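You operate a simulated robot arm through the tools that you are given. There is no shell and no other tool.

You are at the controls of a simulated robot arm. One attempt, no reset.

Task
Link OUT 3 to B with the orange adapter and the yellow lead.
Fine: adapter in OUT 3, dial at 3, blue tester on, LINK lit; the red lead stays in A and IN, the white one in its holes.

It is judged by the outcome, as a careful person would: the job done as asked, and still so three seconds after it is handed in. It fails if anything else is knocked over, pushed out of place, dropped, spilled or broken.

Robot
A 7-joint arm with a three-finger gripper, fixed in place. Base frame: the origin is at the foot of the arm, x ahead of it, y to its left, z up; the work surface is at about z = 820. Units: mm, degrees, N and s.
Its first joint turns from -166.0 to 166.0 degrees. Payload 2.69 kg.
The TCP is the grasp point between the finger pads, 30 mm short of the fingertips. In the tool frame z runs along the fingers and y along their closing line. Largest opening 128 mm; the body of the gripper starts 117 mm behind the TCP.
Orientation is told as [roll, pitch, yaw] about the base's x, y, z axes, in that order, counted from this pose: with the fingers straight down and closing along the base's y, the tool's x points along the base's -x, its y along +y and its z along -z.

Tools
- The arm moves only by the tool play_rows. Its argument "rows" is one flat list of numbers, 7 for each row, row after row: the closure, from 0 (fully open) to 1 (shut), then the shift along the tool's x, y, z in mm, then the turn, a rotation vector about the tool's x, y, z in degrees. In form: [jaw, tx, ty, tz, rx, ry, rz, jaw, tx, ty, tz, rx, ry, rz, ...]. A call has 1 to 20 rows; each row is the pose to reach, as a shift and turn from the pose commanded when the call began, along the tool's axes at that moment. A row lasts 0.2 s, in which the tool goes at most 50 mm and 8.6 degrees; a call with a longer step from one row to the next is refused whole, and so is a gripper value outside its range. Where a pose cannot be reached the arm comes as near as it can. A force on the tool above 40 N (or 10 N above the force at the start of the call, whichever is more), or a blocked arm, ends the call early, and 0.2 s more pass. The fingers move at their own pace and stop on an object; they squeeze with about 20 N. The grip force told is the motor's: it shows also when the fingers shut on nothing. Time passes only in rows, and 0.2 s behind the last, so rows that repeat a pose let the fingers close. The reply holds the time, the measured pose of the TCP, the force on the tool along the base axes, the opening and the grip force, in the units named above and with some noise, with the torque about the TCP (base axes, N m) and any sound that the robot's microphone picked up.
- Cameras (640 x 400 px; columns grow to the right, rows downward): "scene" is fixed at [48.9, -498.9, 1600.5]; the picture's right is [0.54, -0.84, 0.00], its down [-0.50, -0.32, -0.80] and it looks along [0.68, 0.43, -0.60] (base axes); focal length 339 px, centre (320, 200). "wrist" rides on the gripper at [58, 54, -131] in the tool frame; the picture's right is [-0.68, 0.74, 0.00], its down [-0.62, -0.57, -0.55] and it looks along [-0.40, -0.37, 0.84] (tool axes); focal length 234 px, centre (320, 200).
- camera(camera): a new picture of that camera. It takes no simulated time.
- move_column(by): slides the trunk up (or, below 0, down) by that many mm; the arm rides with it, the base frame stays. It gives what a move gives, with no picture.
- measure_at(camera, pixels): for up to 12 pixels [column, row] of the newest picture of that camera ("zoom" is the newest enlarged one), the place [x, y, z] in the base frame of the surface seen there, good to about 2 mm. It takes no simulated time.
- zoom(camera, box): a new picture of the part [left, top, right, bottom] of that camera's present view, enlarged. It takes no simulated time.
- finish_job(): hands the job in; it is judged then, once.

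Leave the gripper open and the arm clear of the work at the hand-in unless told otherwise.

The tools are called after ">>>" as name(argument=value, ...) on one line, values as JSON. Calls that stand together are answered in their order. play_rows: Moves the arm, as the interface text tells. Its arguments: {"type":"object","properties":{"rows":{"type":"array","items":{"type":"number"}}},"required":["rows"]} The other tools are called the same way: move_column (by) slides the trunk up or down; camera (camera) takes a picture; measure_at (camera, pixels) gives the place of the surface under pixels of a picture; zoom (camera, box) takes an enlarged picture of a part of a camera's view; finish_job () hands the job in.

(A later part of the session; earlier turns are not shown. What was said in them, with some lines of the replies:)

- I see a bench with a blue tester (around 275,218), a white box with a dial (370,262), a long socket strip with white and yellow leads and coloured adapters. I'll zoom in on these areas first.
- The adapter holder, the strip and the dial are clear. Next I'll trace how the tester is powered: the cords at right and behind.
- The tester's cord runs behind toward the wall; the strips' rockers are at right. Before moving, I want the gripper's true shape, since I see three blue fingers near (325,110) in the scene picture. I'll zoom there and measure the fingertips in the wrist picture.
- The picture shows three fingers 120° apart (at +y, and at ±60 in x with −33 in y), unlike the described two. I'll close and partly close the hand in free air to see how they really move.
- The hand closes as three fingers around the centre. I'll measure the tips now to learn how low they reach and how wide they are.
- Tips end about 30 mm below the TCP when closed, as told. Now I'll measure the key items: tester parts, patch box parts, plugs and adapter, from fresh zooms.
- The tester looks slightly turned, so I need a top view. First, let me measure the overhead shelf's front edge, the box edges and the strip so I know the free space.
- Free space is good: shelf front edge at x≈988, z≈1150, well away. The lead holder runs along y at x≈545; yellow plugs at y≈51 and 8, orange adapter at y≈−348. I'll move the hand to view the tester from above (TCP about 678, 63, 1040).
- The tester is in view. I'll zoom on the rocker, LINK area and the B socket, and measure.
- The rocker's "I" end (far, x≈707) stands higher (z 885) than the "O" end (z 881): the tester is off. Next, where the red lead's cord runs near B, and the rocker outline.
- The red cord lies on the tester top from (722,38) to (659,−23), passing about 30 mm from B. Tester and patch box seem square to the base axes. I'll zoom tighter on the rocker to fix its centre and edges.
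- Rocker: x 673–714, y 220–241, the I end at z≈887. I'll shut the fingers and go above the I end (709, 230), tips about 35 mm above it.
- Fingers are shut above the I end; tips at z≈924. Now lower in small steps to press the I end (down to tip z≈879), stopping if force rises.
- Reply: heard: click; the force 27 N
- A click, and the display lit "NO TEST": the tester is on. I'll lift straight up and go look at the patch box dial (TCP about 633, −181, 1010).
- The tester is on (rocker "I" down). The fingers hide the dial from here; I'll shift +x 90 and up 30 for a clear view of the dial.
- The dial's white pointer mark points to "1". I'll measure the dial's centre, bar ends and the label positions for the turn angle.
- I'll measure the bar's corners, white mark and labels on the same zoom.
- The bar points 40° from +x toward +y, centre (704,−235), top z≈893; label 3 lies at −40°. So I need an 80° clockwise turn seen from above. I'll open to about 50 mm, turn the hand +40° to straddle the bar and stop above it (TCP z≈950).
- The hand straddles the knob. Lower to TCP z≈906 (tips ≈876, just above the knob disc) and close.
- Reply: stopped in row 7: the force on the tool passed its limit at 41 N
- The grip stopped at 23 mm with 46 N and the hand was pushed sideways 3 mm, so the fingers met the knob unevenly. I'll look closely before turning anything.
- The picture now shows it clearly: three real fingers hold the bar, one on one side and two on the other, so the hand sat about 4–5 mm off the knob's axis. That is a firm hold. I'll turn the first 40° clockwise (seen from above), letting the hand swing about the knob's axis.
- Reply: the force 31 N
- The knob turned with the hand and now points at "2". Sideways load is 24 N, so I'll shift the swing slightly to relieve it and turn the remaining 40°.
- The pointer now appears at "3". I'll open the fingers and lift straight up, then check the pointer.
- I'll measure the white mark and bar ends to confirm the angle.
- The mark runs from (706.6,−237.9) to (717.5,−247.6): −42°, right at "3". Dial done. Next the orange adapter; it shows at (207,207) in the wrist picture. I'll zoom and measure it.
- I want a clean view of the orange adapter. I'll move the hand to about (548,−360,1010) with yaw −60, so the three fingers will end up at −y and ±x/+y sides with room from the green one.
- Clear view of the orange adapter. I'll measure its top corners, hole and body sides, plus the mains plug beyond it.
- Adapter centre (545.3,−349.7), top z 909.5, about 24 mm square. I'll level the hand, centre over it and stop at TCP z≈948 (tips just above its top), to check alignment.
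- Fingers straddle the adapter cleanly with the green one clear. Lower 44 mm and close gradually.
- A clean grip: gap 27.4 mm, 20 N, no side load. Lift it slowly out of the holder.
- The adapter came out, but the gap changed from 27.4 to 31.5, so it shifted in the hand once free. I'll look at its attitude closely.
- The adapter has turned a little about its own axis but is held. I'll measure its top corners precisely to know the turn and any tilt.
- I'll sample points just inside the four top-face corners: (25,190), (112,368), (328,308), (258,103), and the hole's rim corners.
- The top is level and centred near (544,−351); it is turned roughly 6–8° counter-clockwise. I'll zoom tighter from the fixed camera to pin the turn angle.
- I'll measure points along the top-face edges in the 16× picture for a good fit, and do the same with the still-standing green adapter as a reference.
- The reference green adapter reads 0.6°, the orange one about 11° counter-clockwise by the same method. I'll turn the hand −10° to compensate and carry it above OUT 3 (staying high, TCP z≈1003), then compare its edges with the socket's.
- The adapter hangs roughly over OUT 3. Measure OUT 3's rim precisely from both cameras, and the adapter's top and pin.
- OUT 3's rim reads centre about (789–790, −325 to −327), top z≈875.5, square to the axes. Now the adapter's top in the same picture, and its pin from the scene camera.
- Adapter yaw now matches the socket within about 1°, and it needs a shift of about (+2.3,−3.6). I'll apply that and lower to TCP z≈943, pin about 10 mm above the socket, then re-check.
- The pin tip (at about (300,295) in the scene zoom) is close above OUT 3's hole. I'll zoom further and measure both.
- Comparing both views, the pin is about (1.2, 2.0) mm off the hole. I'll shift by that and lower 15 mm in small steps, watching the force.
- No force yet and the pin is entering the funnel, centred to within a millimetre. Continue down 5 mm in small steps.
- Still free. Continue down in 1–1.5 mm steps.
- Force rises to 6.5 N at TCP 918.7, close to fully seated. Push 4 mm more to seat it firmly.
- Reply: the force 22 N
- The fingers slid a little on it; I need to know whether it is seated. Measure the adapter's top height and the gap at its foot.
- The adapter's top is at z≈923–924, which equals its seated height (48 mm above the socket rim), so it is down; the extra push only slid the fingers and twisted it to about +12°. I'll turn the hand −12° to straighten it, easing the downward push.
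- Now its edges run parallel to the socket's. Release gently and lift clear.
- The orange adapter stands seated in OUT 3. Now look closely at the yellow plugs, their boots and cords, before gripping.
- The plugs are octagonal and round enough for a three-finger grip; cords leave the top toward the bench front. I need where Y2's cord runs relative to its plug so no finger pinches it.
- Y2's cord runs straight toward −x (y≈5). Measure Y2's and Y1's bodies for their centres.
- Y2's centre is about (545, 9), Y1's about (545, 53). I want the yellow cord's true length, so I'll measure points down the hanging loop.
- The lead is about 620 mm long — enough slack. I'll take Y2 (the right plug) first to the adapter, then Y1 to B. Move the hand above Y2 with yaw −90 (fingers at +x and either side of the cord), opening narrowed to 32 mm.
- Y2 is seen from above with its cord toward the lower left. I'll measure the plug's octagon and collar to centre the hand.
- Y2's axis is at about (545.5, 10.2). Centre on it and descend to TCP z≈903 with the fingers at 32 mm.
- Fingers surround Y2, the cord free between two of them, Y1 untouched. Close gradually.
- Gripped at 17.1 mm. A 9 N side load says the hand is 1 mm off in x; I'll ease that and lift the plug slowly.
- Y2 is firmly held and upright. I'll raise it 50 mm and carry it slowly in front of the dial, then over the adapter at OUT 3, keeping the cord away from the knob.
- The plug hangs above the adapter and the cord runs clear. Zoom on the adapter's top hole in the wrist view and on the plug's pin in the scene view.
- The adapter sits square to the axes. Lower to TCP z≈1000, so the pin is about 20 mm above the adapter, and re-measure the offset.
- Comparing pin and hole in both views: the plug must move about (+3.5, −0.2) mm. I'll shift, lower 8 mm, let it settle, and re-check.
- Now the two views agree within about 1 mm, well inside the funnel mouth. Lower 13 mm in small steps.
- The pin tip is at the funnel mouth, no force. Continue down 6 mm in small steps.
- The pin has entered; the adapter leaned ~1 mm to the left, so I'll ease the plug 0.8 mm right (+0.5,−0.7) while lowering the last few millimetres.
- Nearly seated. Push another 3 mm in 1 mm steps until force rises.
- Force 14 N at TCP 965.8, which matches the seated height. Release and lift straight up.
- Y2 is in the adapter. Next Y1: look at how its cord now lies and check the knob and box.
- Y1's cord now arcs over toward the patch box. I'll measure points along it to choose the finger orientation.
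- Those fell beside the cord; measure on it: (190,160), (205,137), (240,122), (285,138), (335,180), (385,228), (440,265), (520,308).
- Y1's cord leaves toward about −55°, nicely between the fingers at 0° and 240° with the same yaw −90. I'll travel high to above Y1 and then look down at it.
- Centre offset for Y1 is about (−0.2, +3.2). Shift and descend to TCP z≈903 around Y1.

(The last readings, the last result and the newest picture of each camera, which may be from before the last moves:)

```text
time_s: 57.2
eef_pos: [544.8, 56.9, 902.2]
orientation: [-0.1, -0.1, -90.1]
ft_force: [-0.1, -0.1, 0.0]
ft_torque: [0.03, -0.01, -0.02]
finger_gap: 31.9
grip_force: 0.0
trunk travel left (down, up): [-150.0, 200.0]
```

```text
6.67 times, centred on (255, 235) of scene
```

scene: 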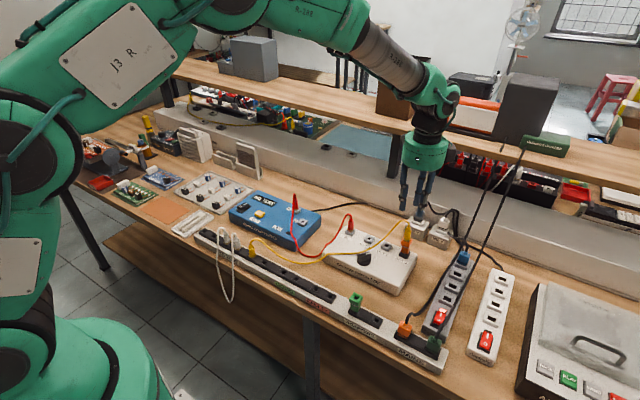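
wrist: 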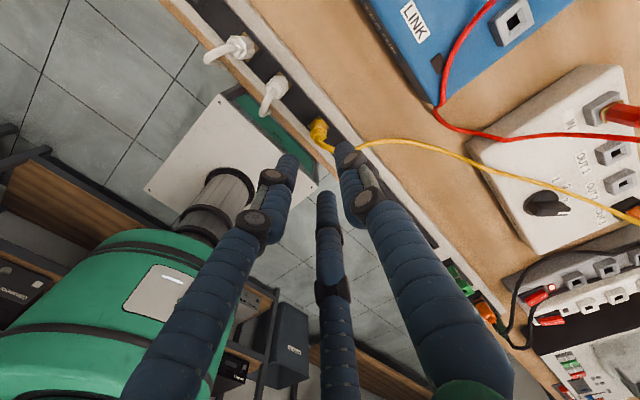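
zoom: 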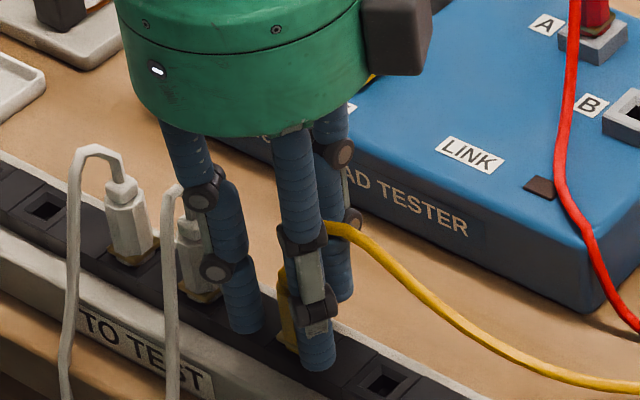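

Y1 is centred between the fingers and its cord is free. Close gradually.

>>> play_rows(rows=[0.8, 0, 0, 0, 0, 0, 0, 0.83, 0, 0, 0, 0, 0, 0, 0.86, 0, 0, 0, 0, 0, 0, 0.9, 0, 0, 0, 0, 0, 0, 0.94, 0, 0, 0, 0, 0, 0, 1, 0, 0, 0, 0, 0, 0])

>>> zoom(camera="wrist", box=[250, 110, 390, 220])

```text
time_s: 58.6
eef_pos: [544.9, 56.4, 900.8]
orientation: [0.0, -0.1, -90.0]
ft_force: [-0.7, -0.2, -0.3]
ft_torque: [0.03, 0.04, 0.01]
finger_gap: 16.8
grip_force: 19.7
trunk travel left (down, up): [-150.0, 200.0]
```

```text
3.64 times, centred on (320, 165) of wrist
```

zoom: 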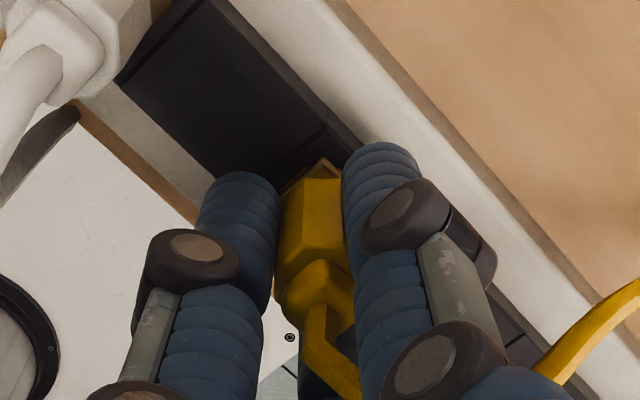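

A clean grip with no side load (gap 16.8). Lift slowly.

>>> play_rows(rows=[1, 0, 0, -3, 0, 0, 0, 1, 0, 0, -7, 0, 0, 0, 1, 0, 0, -12, 0, 0, 0, 1, 0, 0, -20, 0, 0, 0, 1, 0, 0, -35, 0, 0, 0, 1, 0, 0, -60, 0, 0, 0, 1, 0, 0, -85, 0, 0, 0, 1, 0, 0, -100, 0, 0, 0, 1, 0, 0, -100, 0, 0, 0])

>>> camera(camera="scene")

>>> zoom(camera="scene", box=[215, 180, 315, 270])

>>> zoom(camera="wrist", box=[250, 110, 390, 220])

```text
time_s: 60.6
eef_pos: [545.1, 55.9, 1000.9]
orientation: [-0.1, -0.2, -90.0]
ft_force: [0.7, -0.1, -1.0]
ft_torque: [0.0, 0.02, -0.01]
finger_gap: 17.0
grip_force: 19.8
trunk travel left (down, up): [-150.0, 200.0]
```

```text
taken
```

scene: 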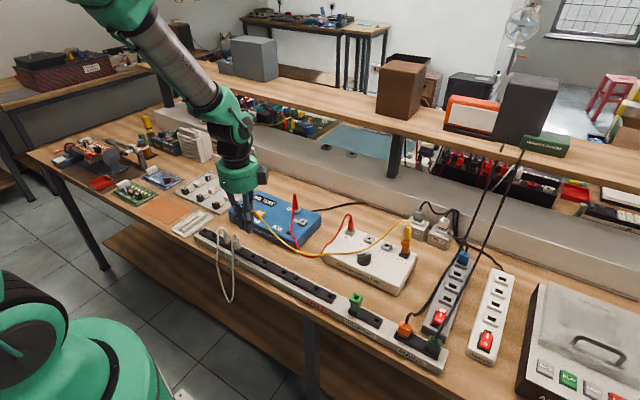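

```text
4.44 times, centred on (265, 225) of scene
```

zoom: 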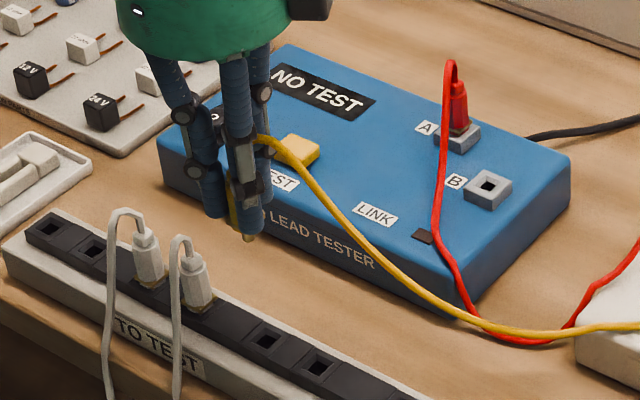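

```text
3.64 times, centred on (320, 165) of wrist
```

zoom: 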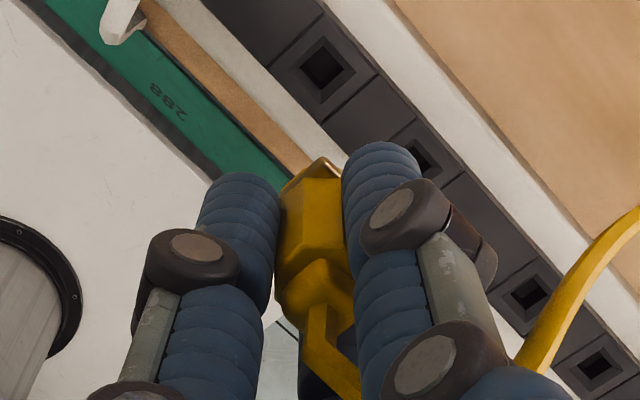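

Y1 is held; the white plugs are undisturbed. Carry it to above B (738, 6), staying at TCP z≈1005–1020.

>>> play_rows(rows=[1, -5, 20, -10, 0, 0, 0, 1, -11, 44, -20, 0, 0, 0, 1, -17, 68, -20, 0, 0, 0, 1, -24, 93, -20, 0, 0, 0, 1, -31, 118, -20, 0, 0, 0, 1, -37, 143, -20, 0, 0, 0, 1, -44, 168, -12, 0, 0, 0, 1, -49, 188, -4, 0, 0, 0, 1, -50, 193, 0, 0, 0, 0, 1, -50, 193, 0, 0, 0, 0, 1, -50, 193, 0, 0, 0, 0])

>>> camera(camera="scene")

>>> zoom(camera="wrist", box=[250, 90, 390, 200])

>>> zoom(camera="scene", box=[260, 170, 360, 250])

```text
time_s: 63.0
eef_pos: [738.3, 6.2, 1001.2]
orientation: [-0.1, 0.0, -90.0]
ft_force: [0.1, -0.2, -0.8]
ft_torque: [0.02, 0.0, -0.04]
finger_gap: 17.2
grip_force: 19.9
trunk travel left (down, up): [-150.0, 200.0]
```

```text
taken
```

scene: 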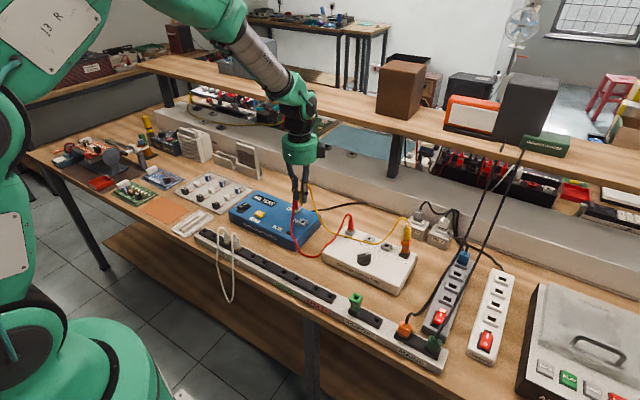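

```text
3.64 times, centred on (320, 145) of wrist
```

zoom: 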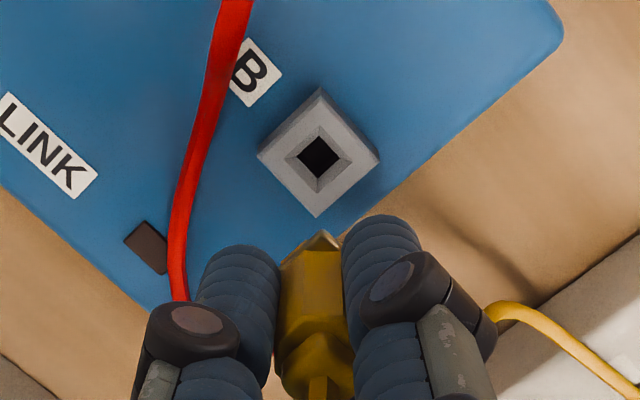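

```text
5.00 times, centred on (310, 210) of scene
```

zoom: 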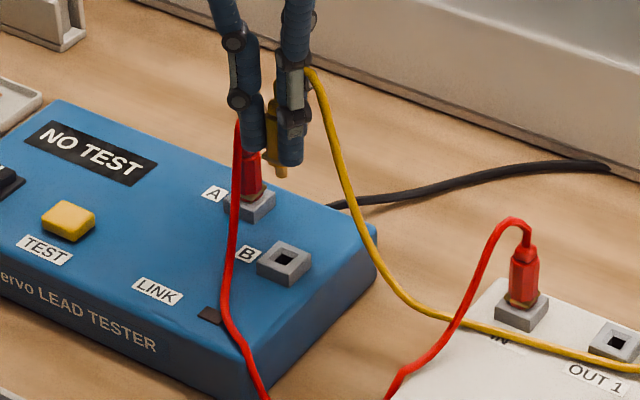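

B sits square to the axes and nearly right below the plug (offset under 1 mm). Lower to TCP z≈950 and re-check in both views.

>>> play_rows(rows=[1, 0, 0.5, 12, 0, 0, 0, 1, 0, 0.5, 25, 0, 0, 0, 1, 0, 0.5, 40, 0, 0, 0, 1, 0, 0.5, 51, 0, 0, 0, 1, 0, 0.5, 51, 0, 0, 0, 1, 0, 0.5, 51, 0, 0, 0])

>>> zoom(camera="wrist", box=[280, 110, 360, 190])

>>> zoom(camera="scene", box=[288, 200, 320, 230])

```text
time_s: 64.4
eef_pos: [739.5, 6.8, 949.6]
orientation: [-0.2, -0.1, -89.9]
ft_force: [-0.8, 0.1, -1.5]
ft_torque: [0.0, 0.02, 0.0]
finger_gap: 17.1
grip_force: 20.5
trunk travel left (down, up): [-150.0, 200.0]
```

```text
5.00 times, centred on (320, 150) of wrist
```

zoom: 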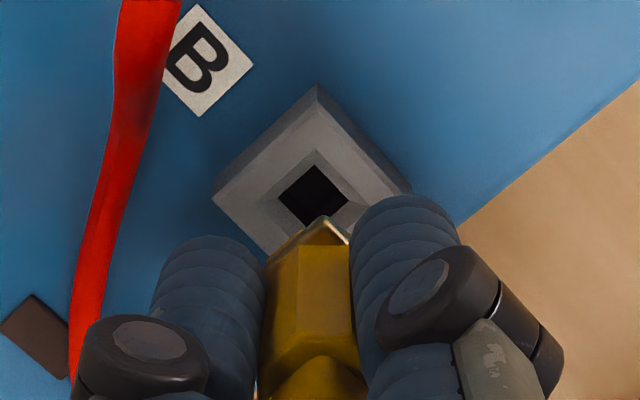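

```text
13.33 times, centred on (304, 215) of scene
```

zoom: 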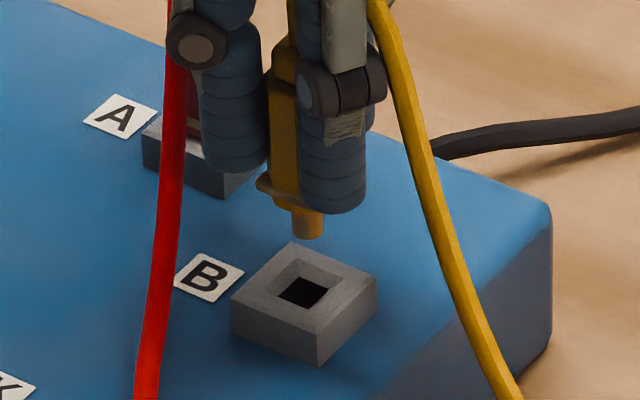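

Scene and wrist views both say the plug should move about (+0.6, +1.6) mm. Apply it and lower 11 mm, then check again.

>>> play_rows(rows=[1, 1.6, 0.6, 0, 0, 0, 0, 1, 1.6, 0.6, 4, 0, 0, 0, 1, 1.6, 0.6, 8, 0, 0, 0, 1, 1.6, 0.6, 11, 0, 0, 0, 1, 1.6, 0.6, 11, 0, 0, 0, 1, 1.6, 0.6, 11, 0, 0, 0])

>>> zoom(camera="wrist", box=[280, 110, 360, 190])

>>> zoom(camera="scene", box=[288, 200, 320, 230])

```text
time_s: 65.8
eef_pos: [741.4, 8.2, 938.4]
orientation: [-0.1, -0.1, -90.0]
ft_force: [-0.4, 0.1, -1.1]
ft_torque: [-0.02, 0.04, 0.01]
finger_gap: 17.2
grip_force: 20.0
trunk travel left (down, up): [-150.0, 200.0]
```

```text
5.00 times, centred on (320, 150) of wrist
```

zoom: 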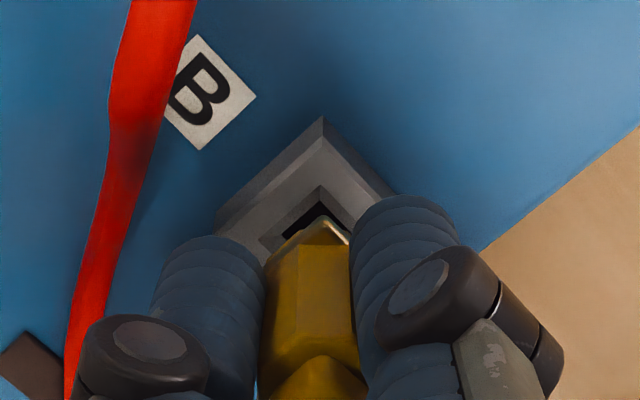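

```text
13.33 times, centred on (304, 215) of scene
```

zoom: 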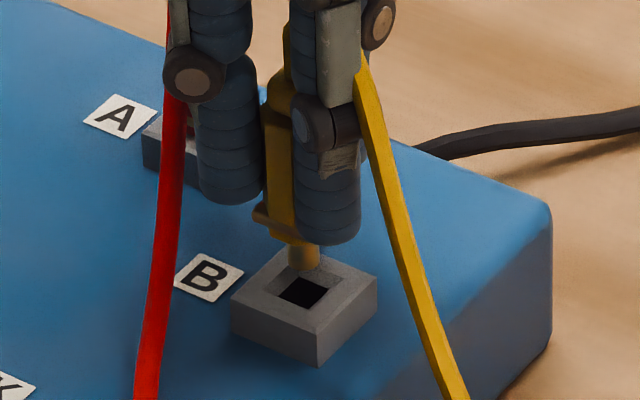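

Both views now show the pin right above the hole (within ~1 mm). Lower 12 mm in small steps.

>>> play_rows(rows=[1, 0, 0, 3, 0, 0, 0, 1, 0, 0, 6, 0, 0, 0, 1, 0, 0, 8, 0, 0, 0, 1, 0, 0, 10, 0, 0, 0, 1, 0, 0, 12, 0, 0, 0])

>>> zoom(camera="scene", box=[288, 200, 320, 230])

```text
time_s: 67.0
eef_pos: [739.3, 8.4, 929.4]
orientation: [-0.1, -0.1, -89.9]
ft_force: [-8.7, 0.5, 22.3]
ft_torque: [0.04, 0.38, 0.02]
finger_gap: 17.2
grip_force: 19.8
trunk travel left (down, up): [-150.0, 200.0]
```

```text
13.33 times, centred on (304, 215) of scene
```

zoom: 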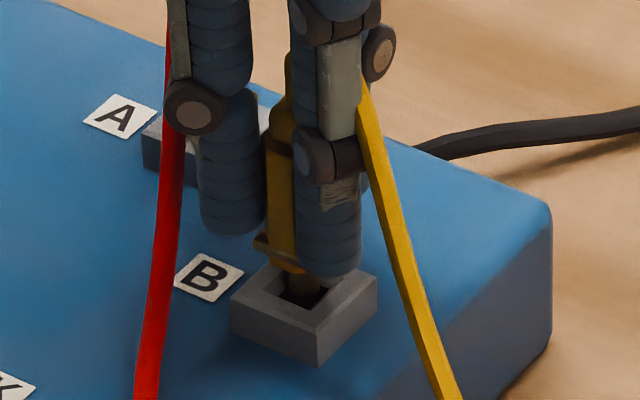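

The pin touches the funnel's +x wall (side force −8.7 N, up 22 N). Ease up 3 mm, shift −1.3 mm in x, and go down again.

>>> play_rows(rows=[1, 0, 0, -3, 0, 0, 0, 1, 0, -1.3, -3, 0, 0, 0, 1, 0, -1.3, -1, 0, 0, 0, 1, 0, -1.3, 1, 0, 0, 0, 1, 0, -1.3, 2.5, 0, 0, 0, 1, 0, -1.3, 4, 0, 0, 0])

>>> zoom(camera="scene", box=[288, 200, 320, 230])

```text
time_s: 68.4
eef_pos: [739.0, 8.1, 922.1]
orientation: [-0.1, 0.0, -90.1]
ft_force: [-0.4, -2.3, -0.3]
ft_torque: [-0.07, 0.03, 0.0]
finger_gap: 16.8
grip_force: 20.3
trunk travel left (down, up): [-150.0, 200.0]
```

```text
13.33 times, centred on (304, 215) of scene
```

zoom: 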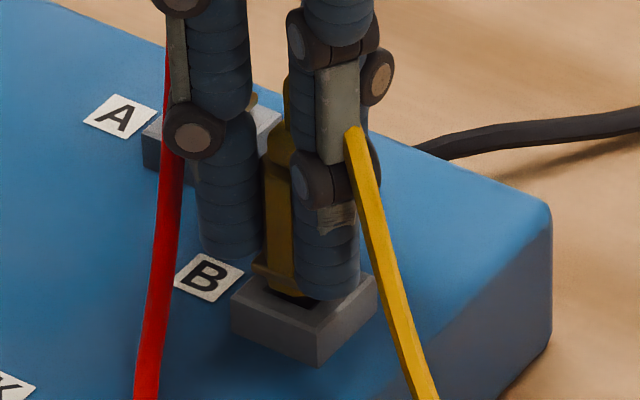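

It slid in: TCP 922, no force. Push down the last few millimetres until it seats.

>>> play_rows(rows=[1, 0, 0, 1, 0, 0, 0, 1, 0, 0, 2, 0, 0, 0, 1, 0, 0, 3, 0, 0, 0, 1, 0, 0, 4, 0, 0, 0, 1, 0, 0, 5, 0, 0, 0])

>>> zoom(camera="scene", box=[288, 200, 320, 230])

```text
time_s: 69.6
eef_pos: [739.8, 8.1, 920.0]
orientation: [0.1, 0.0, -90.0]
ft_force: [-2.9, -1.2, 18.6]
ft_torque: [-0.09, 0.12, -0.03]
finger_gap: 17.1
grip_force: 19.8
trunk travel left (down, up): [-150.0, 200.0]
```

```text
13.33 times, centred on (304, 215) of scene
```

zoom: 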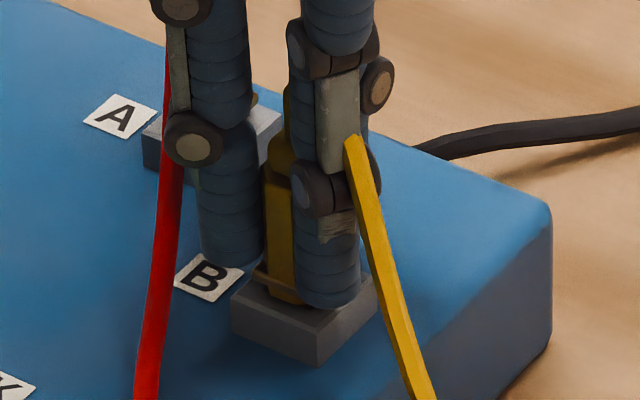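

Force 19 N at the seated height. Check the tester's display and LINK lamp before letting go.

>>> zoom(camera="scene", box=[225, 180, 335, 250])

>>> zoom(camera="wrist", box=[250, 90, 390, 200])

```text
5.71 times, centred on (280, 215) of scene
```

zoom: 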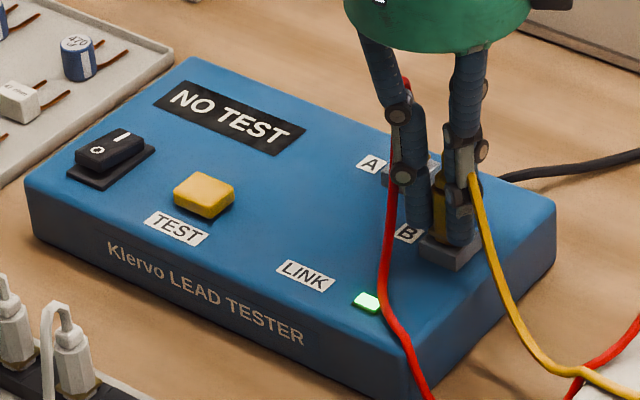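

```text
3.64 times, centred on (320, 145) of wrist
```

zoom: 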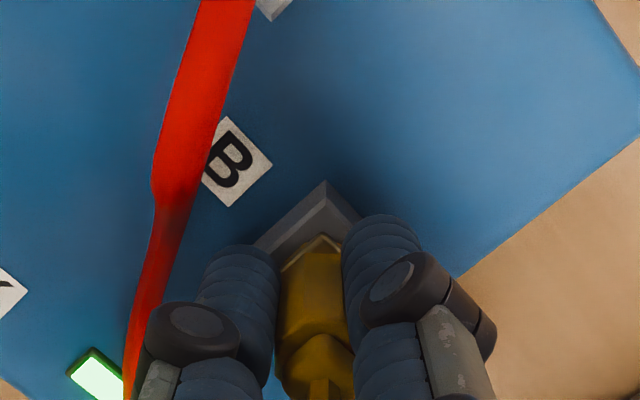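

The LINK lamp is lit green. Release gently with a small opening (keeping off the red cord) and lift straight up.

>>> play_rows(rows=[1, 0, 0, -2, 0, 0, 0, 0.85, 0, 0, -2, 0, 0, 0, 0.8, 0, 0, -2, 0, 0, 0, 0.77, 0, 0, -2, 0, 0, 0, 0.77, 0, 0, -12, 0, 0, 0, 0.77, 0, 0, -30, 0, 0, 0, 0.77, 0, 0, -60, 0, 0, 0, 0.77, 0, 0, -95, 0, 0, 0, 0.77, 0, 0, -130, 0, 0, 0, 0.77, 0, 0, -130, 0, 0, 0])

>>> camera(camera="scene")

>>> zoom(camera="scene", box=[225, 170, 345, 250])

>>> zoom(camera="scene", box=[310, 190, 450, 290])

```text
time_s: 71.8
eef_pos: [739.2, 7.5, 1046.9]
orientation: [-0.1, -0.2, -90.0]
ft_force: [-0.3, -1.4, 0.2]
ft_torque: [0.0, -0.02, -0.02]
finger_gap: 29.3
grip_force: 0.1
trunk travel left (down, up): [-150.0, 200.0]
```

```text
taken
```

scene: 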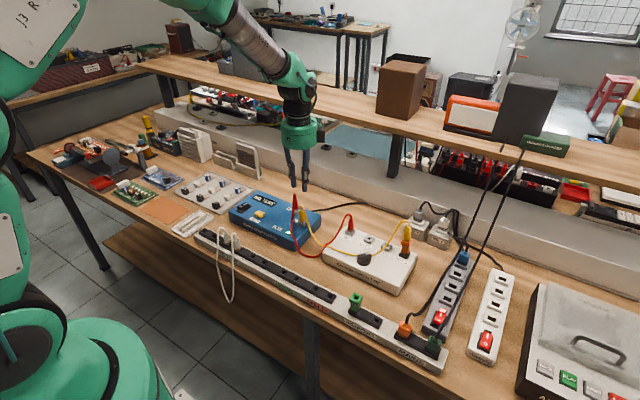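

```text
5.00 times, centred on (285, 210) of scene
```

zoom: 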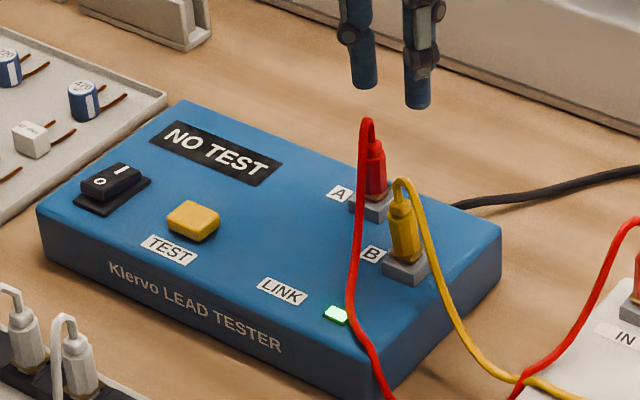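

```text
4.00 times, centred on (380, 240) of scene
```

zoom: 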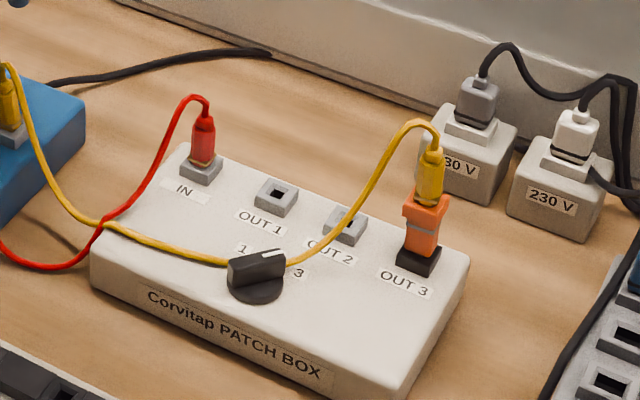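

LINK is lit, the display on, the red lead in A and IN, the dial at 3, the white lead in its holes. I'll raise the arm well clear, open the gripper fully, and wait a moment to be sure everything holds.

>>> play_rows(rows=[0.77, 0, 0, -40, 0, 0, 0, 0.6, 10, 0, -80, 0, 0, 0, 0.3, 20, -20, -120, 0, 0, 0, 0, 20, -40, -160, 0, 0, 0, 0, 20, -40, -160, 0, 0, 0, 0, 20, -40, -160, 0, 0, 0, 0, 20, -40, -160, 0, 0, 0, 0, 20, -40, -160, 0, 0, 0, 0, 20, -40, -160, 0, 0, 0, 0, 20, -40, -160, 0, 0, 0, 0, 20, -40, -160, 0, 0, 0, 0, 20, -40, -160, 0, 0, 0, 0, 20, -40, -160, 0, 0, 0, 0, 20, -40, -160, 0, 0, 0, 0, 20, -40, -160, 0, 0, 0])

>>> camera(camera="scene")

>>> zoom(camera="scene", box=[225, 170, 345, 250])

>>> zoom(camera="scene", box=[340, 200, 430, 280])

>>> zoom(camera="scene", box=[180, 215, 460, 380])

```text
time_s: 75.0
eef_pos: [700.4, 28.8, 1206.7]
orientation: [-0.2, -0.1, -90.0]
ft_force: [-0.2, -0.3, 0.5]
ft_torque: [0.0, -0.02, -0.02]
finger_gap: 128.1
grip_force: 0.1
trunk travel left (down, up): [-150.0, 200.0]
```

```text
taken
```

scene: 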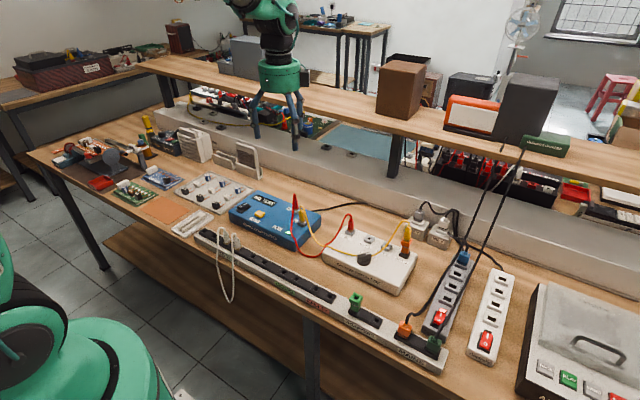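

```text
5.00 times, centred on (285, 210) of scene
```

zoom: 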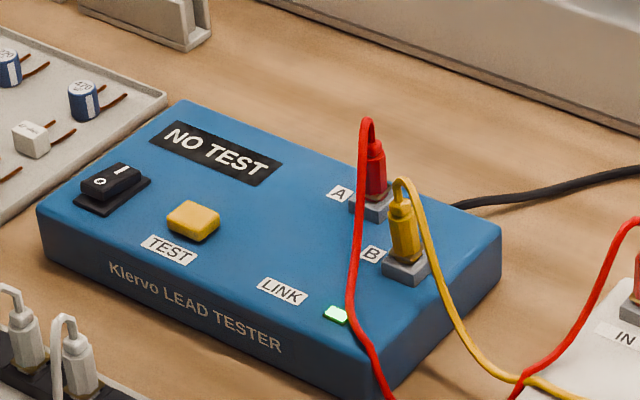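

```text
5.00 times, centred on (385, 240) of scene
```

zoom: 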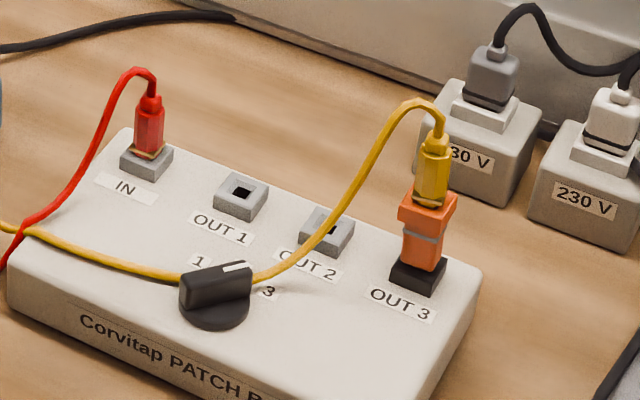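

```text
2.29 times, centred on (320, 298) of scene
```

zoom: 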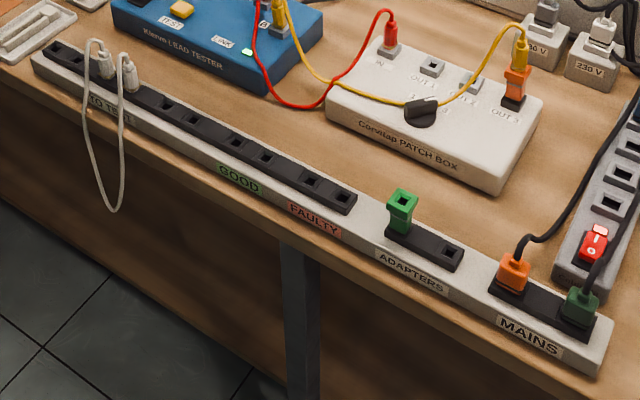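

After more than 3 s everything holds:

- The orange adapter is in OUT 3 and the yellow lead runs from it to B.
- The dial is at 3, the tester is on and LINK is green.
- The red lead is still in A and IN, and the white lead is in its holes.
- Nothing else has moved, and the open hand is well clear.

I'm handing in now.

>>> finish_job()

```text
The job is handed in.
```

OUT 3 is linked to B through the orange adapter and the yellow lead, and the LINK lamp was lit green when I handed in.

- **Patch box:** the adapter is seated in OUT 3, and the dial points at 3. One end of the yellow lead is in the adapter.
- **Tester:** it is switched on, and the other yellow plug is in B. Its display reads "NO TEST". I did not press the TEST button, since you didn't ask for it.
- **Left as they were:** the red lead is still in A and IN, and the white lead is in its holes. I saw nothing else moved or knocked over.
- **Arm:** it is raised clear of the bench with the gripper fully open.

I watched it for about three seconds with the arm clear before handing in, and nothing changed. The yellow lead rests against the back of the dial knob, but the dial stayed at 3.
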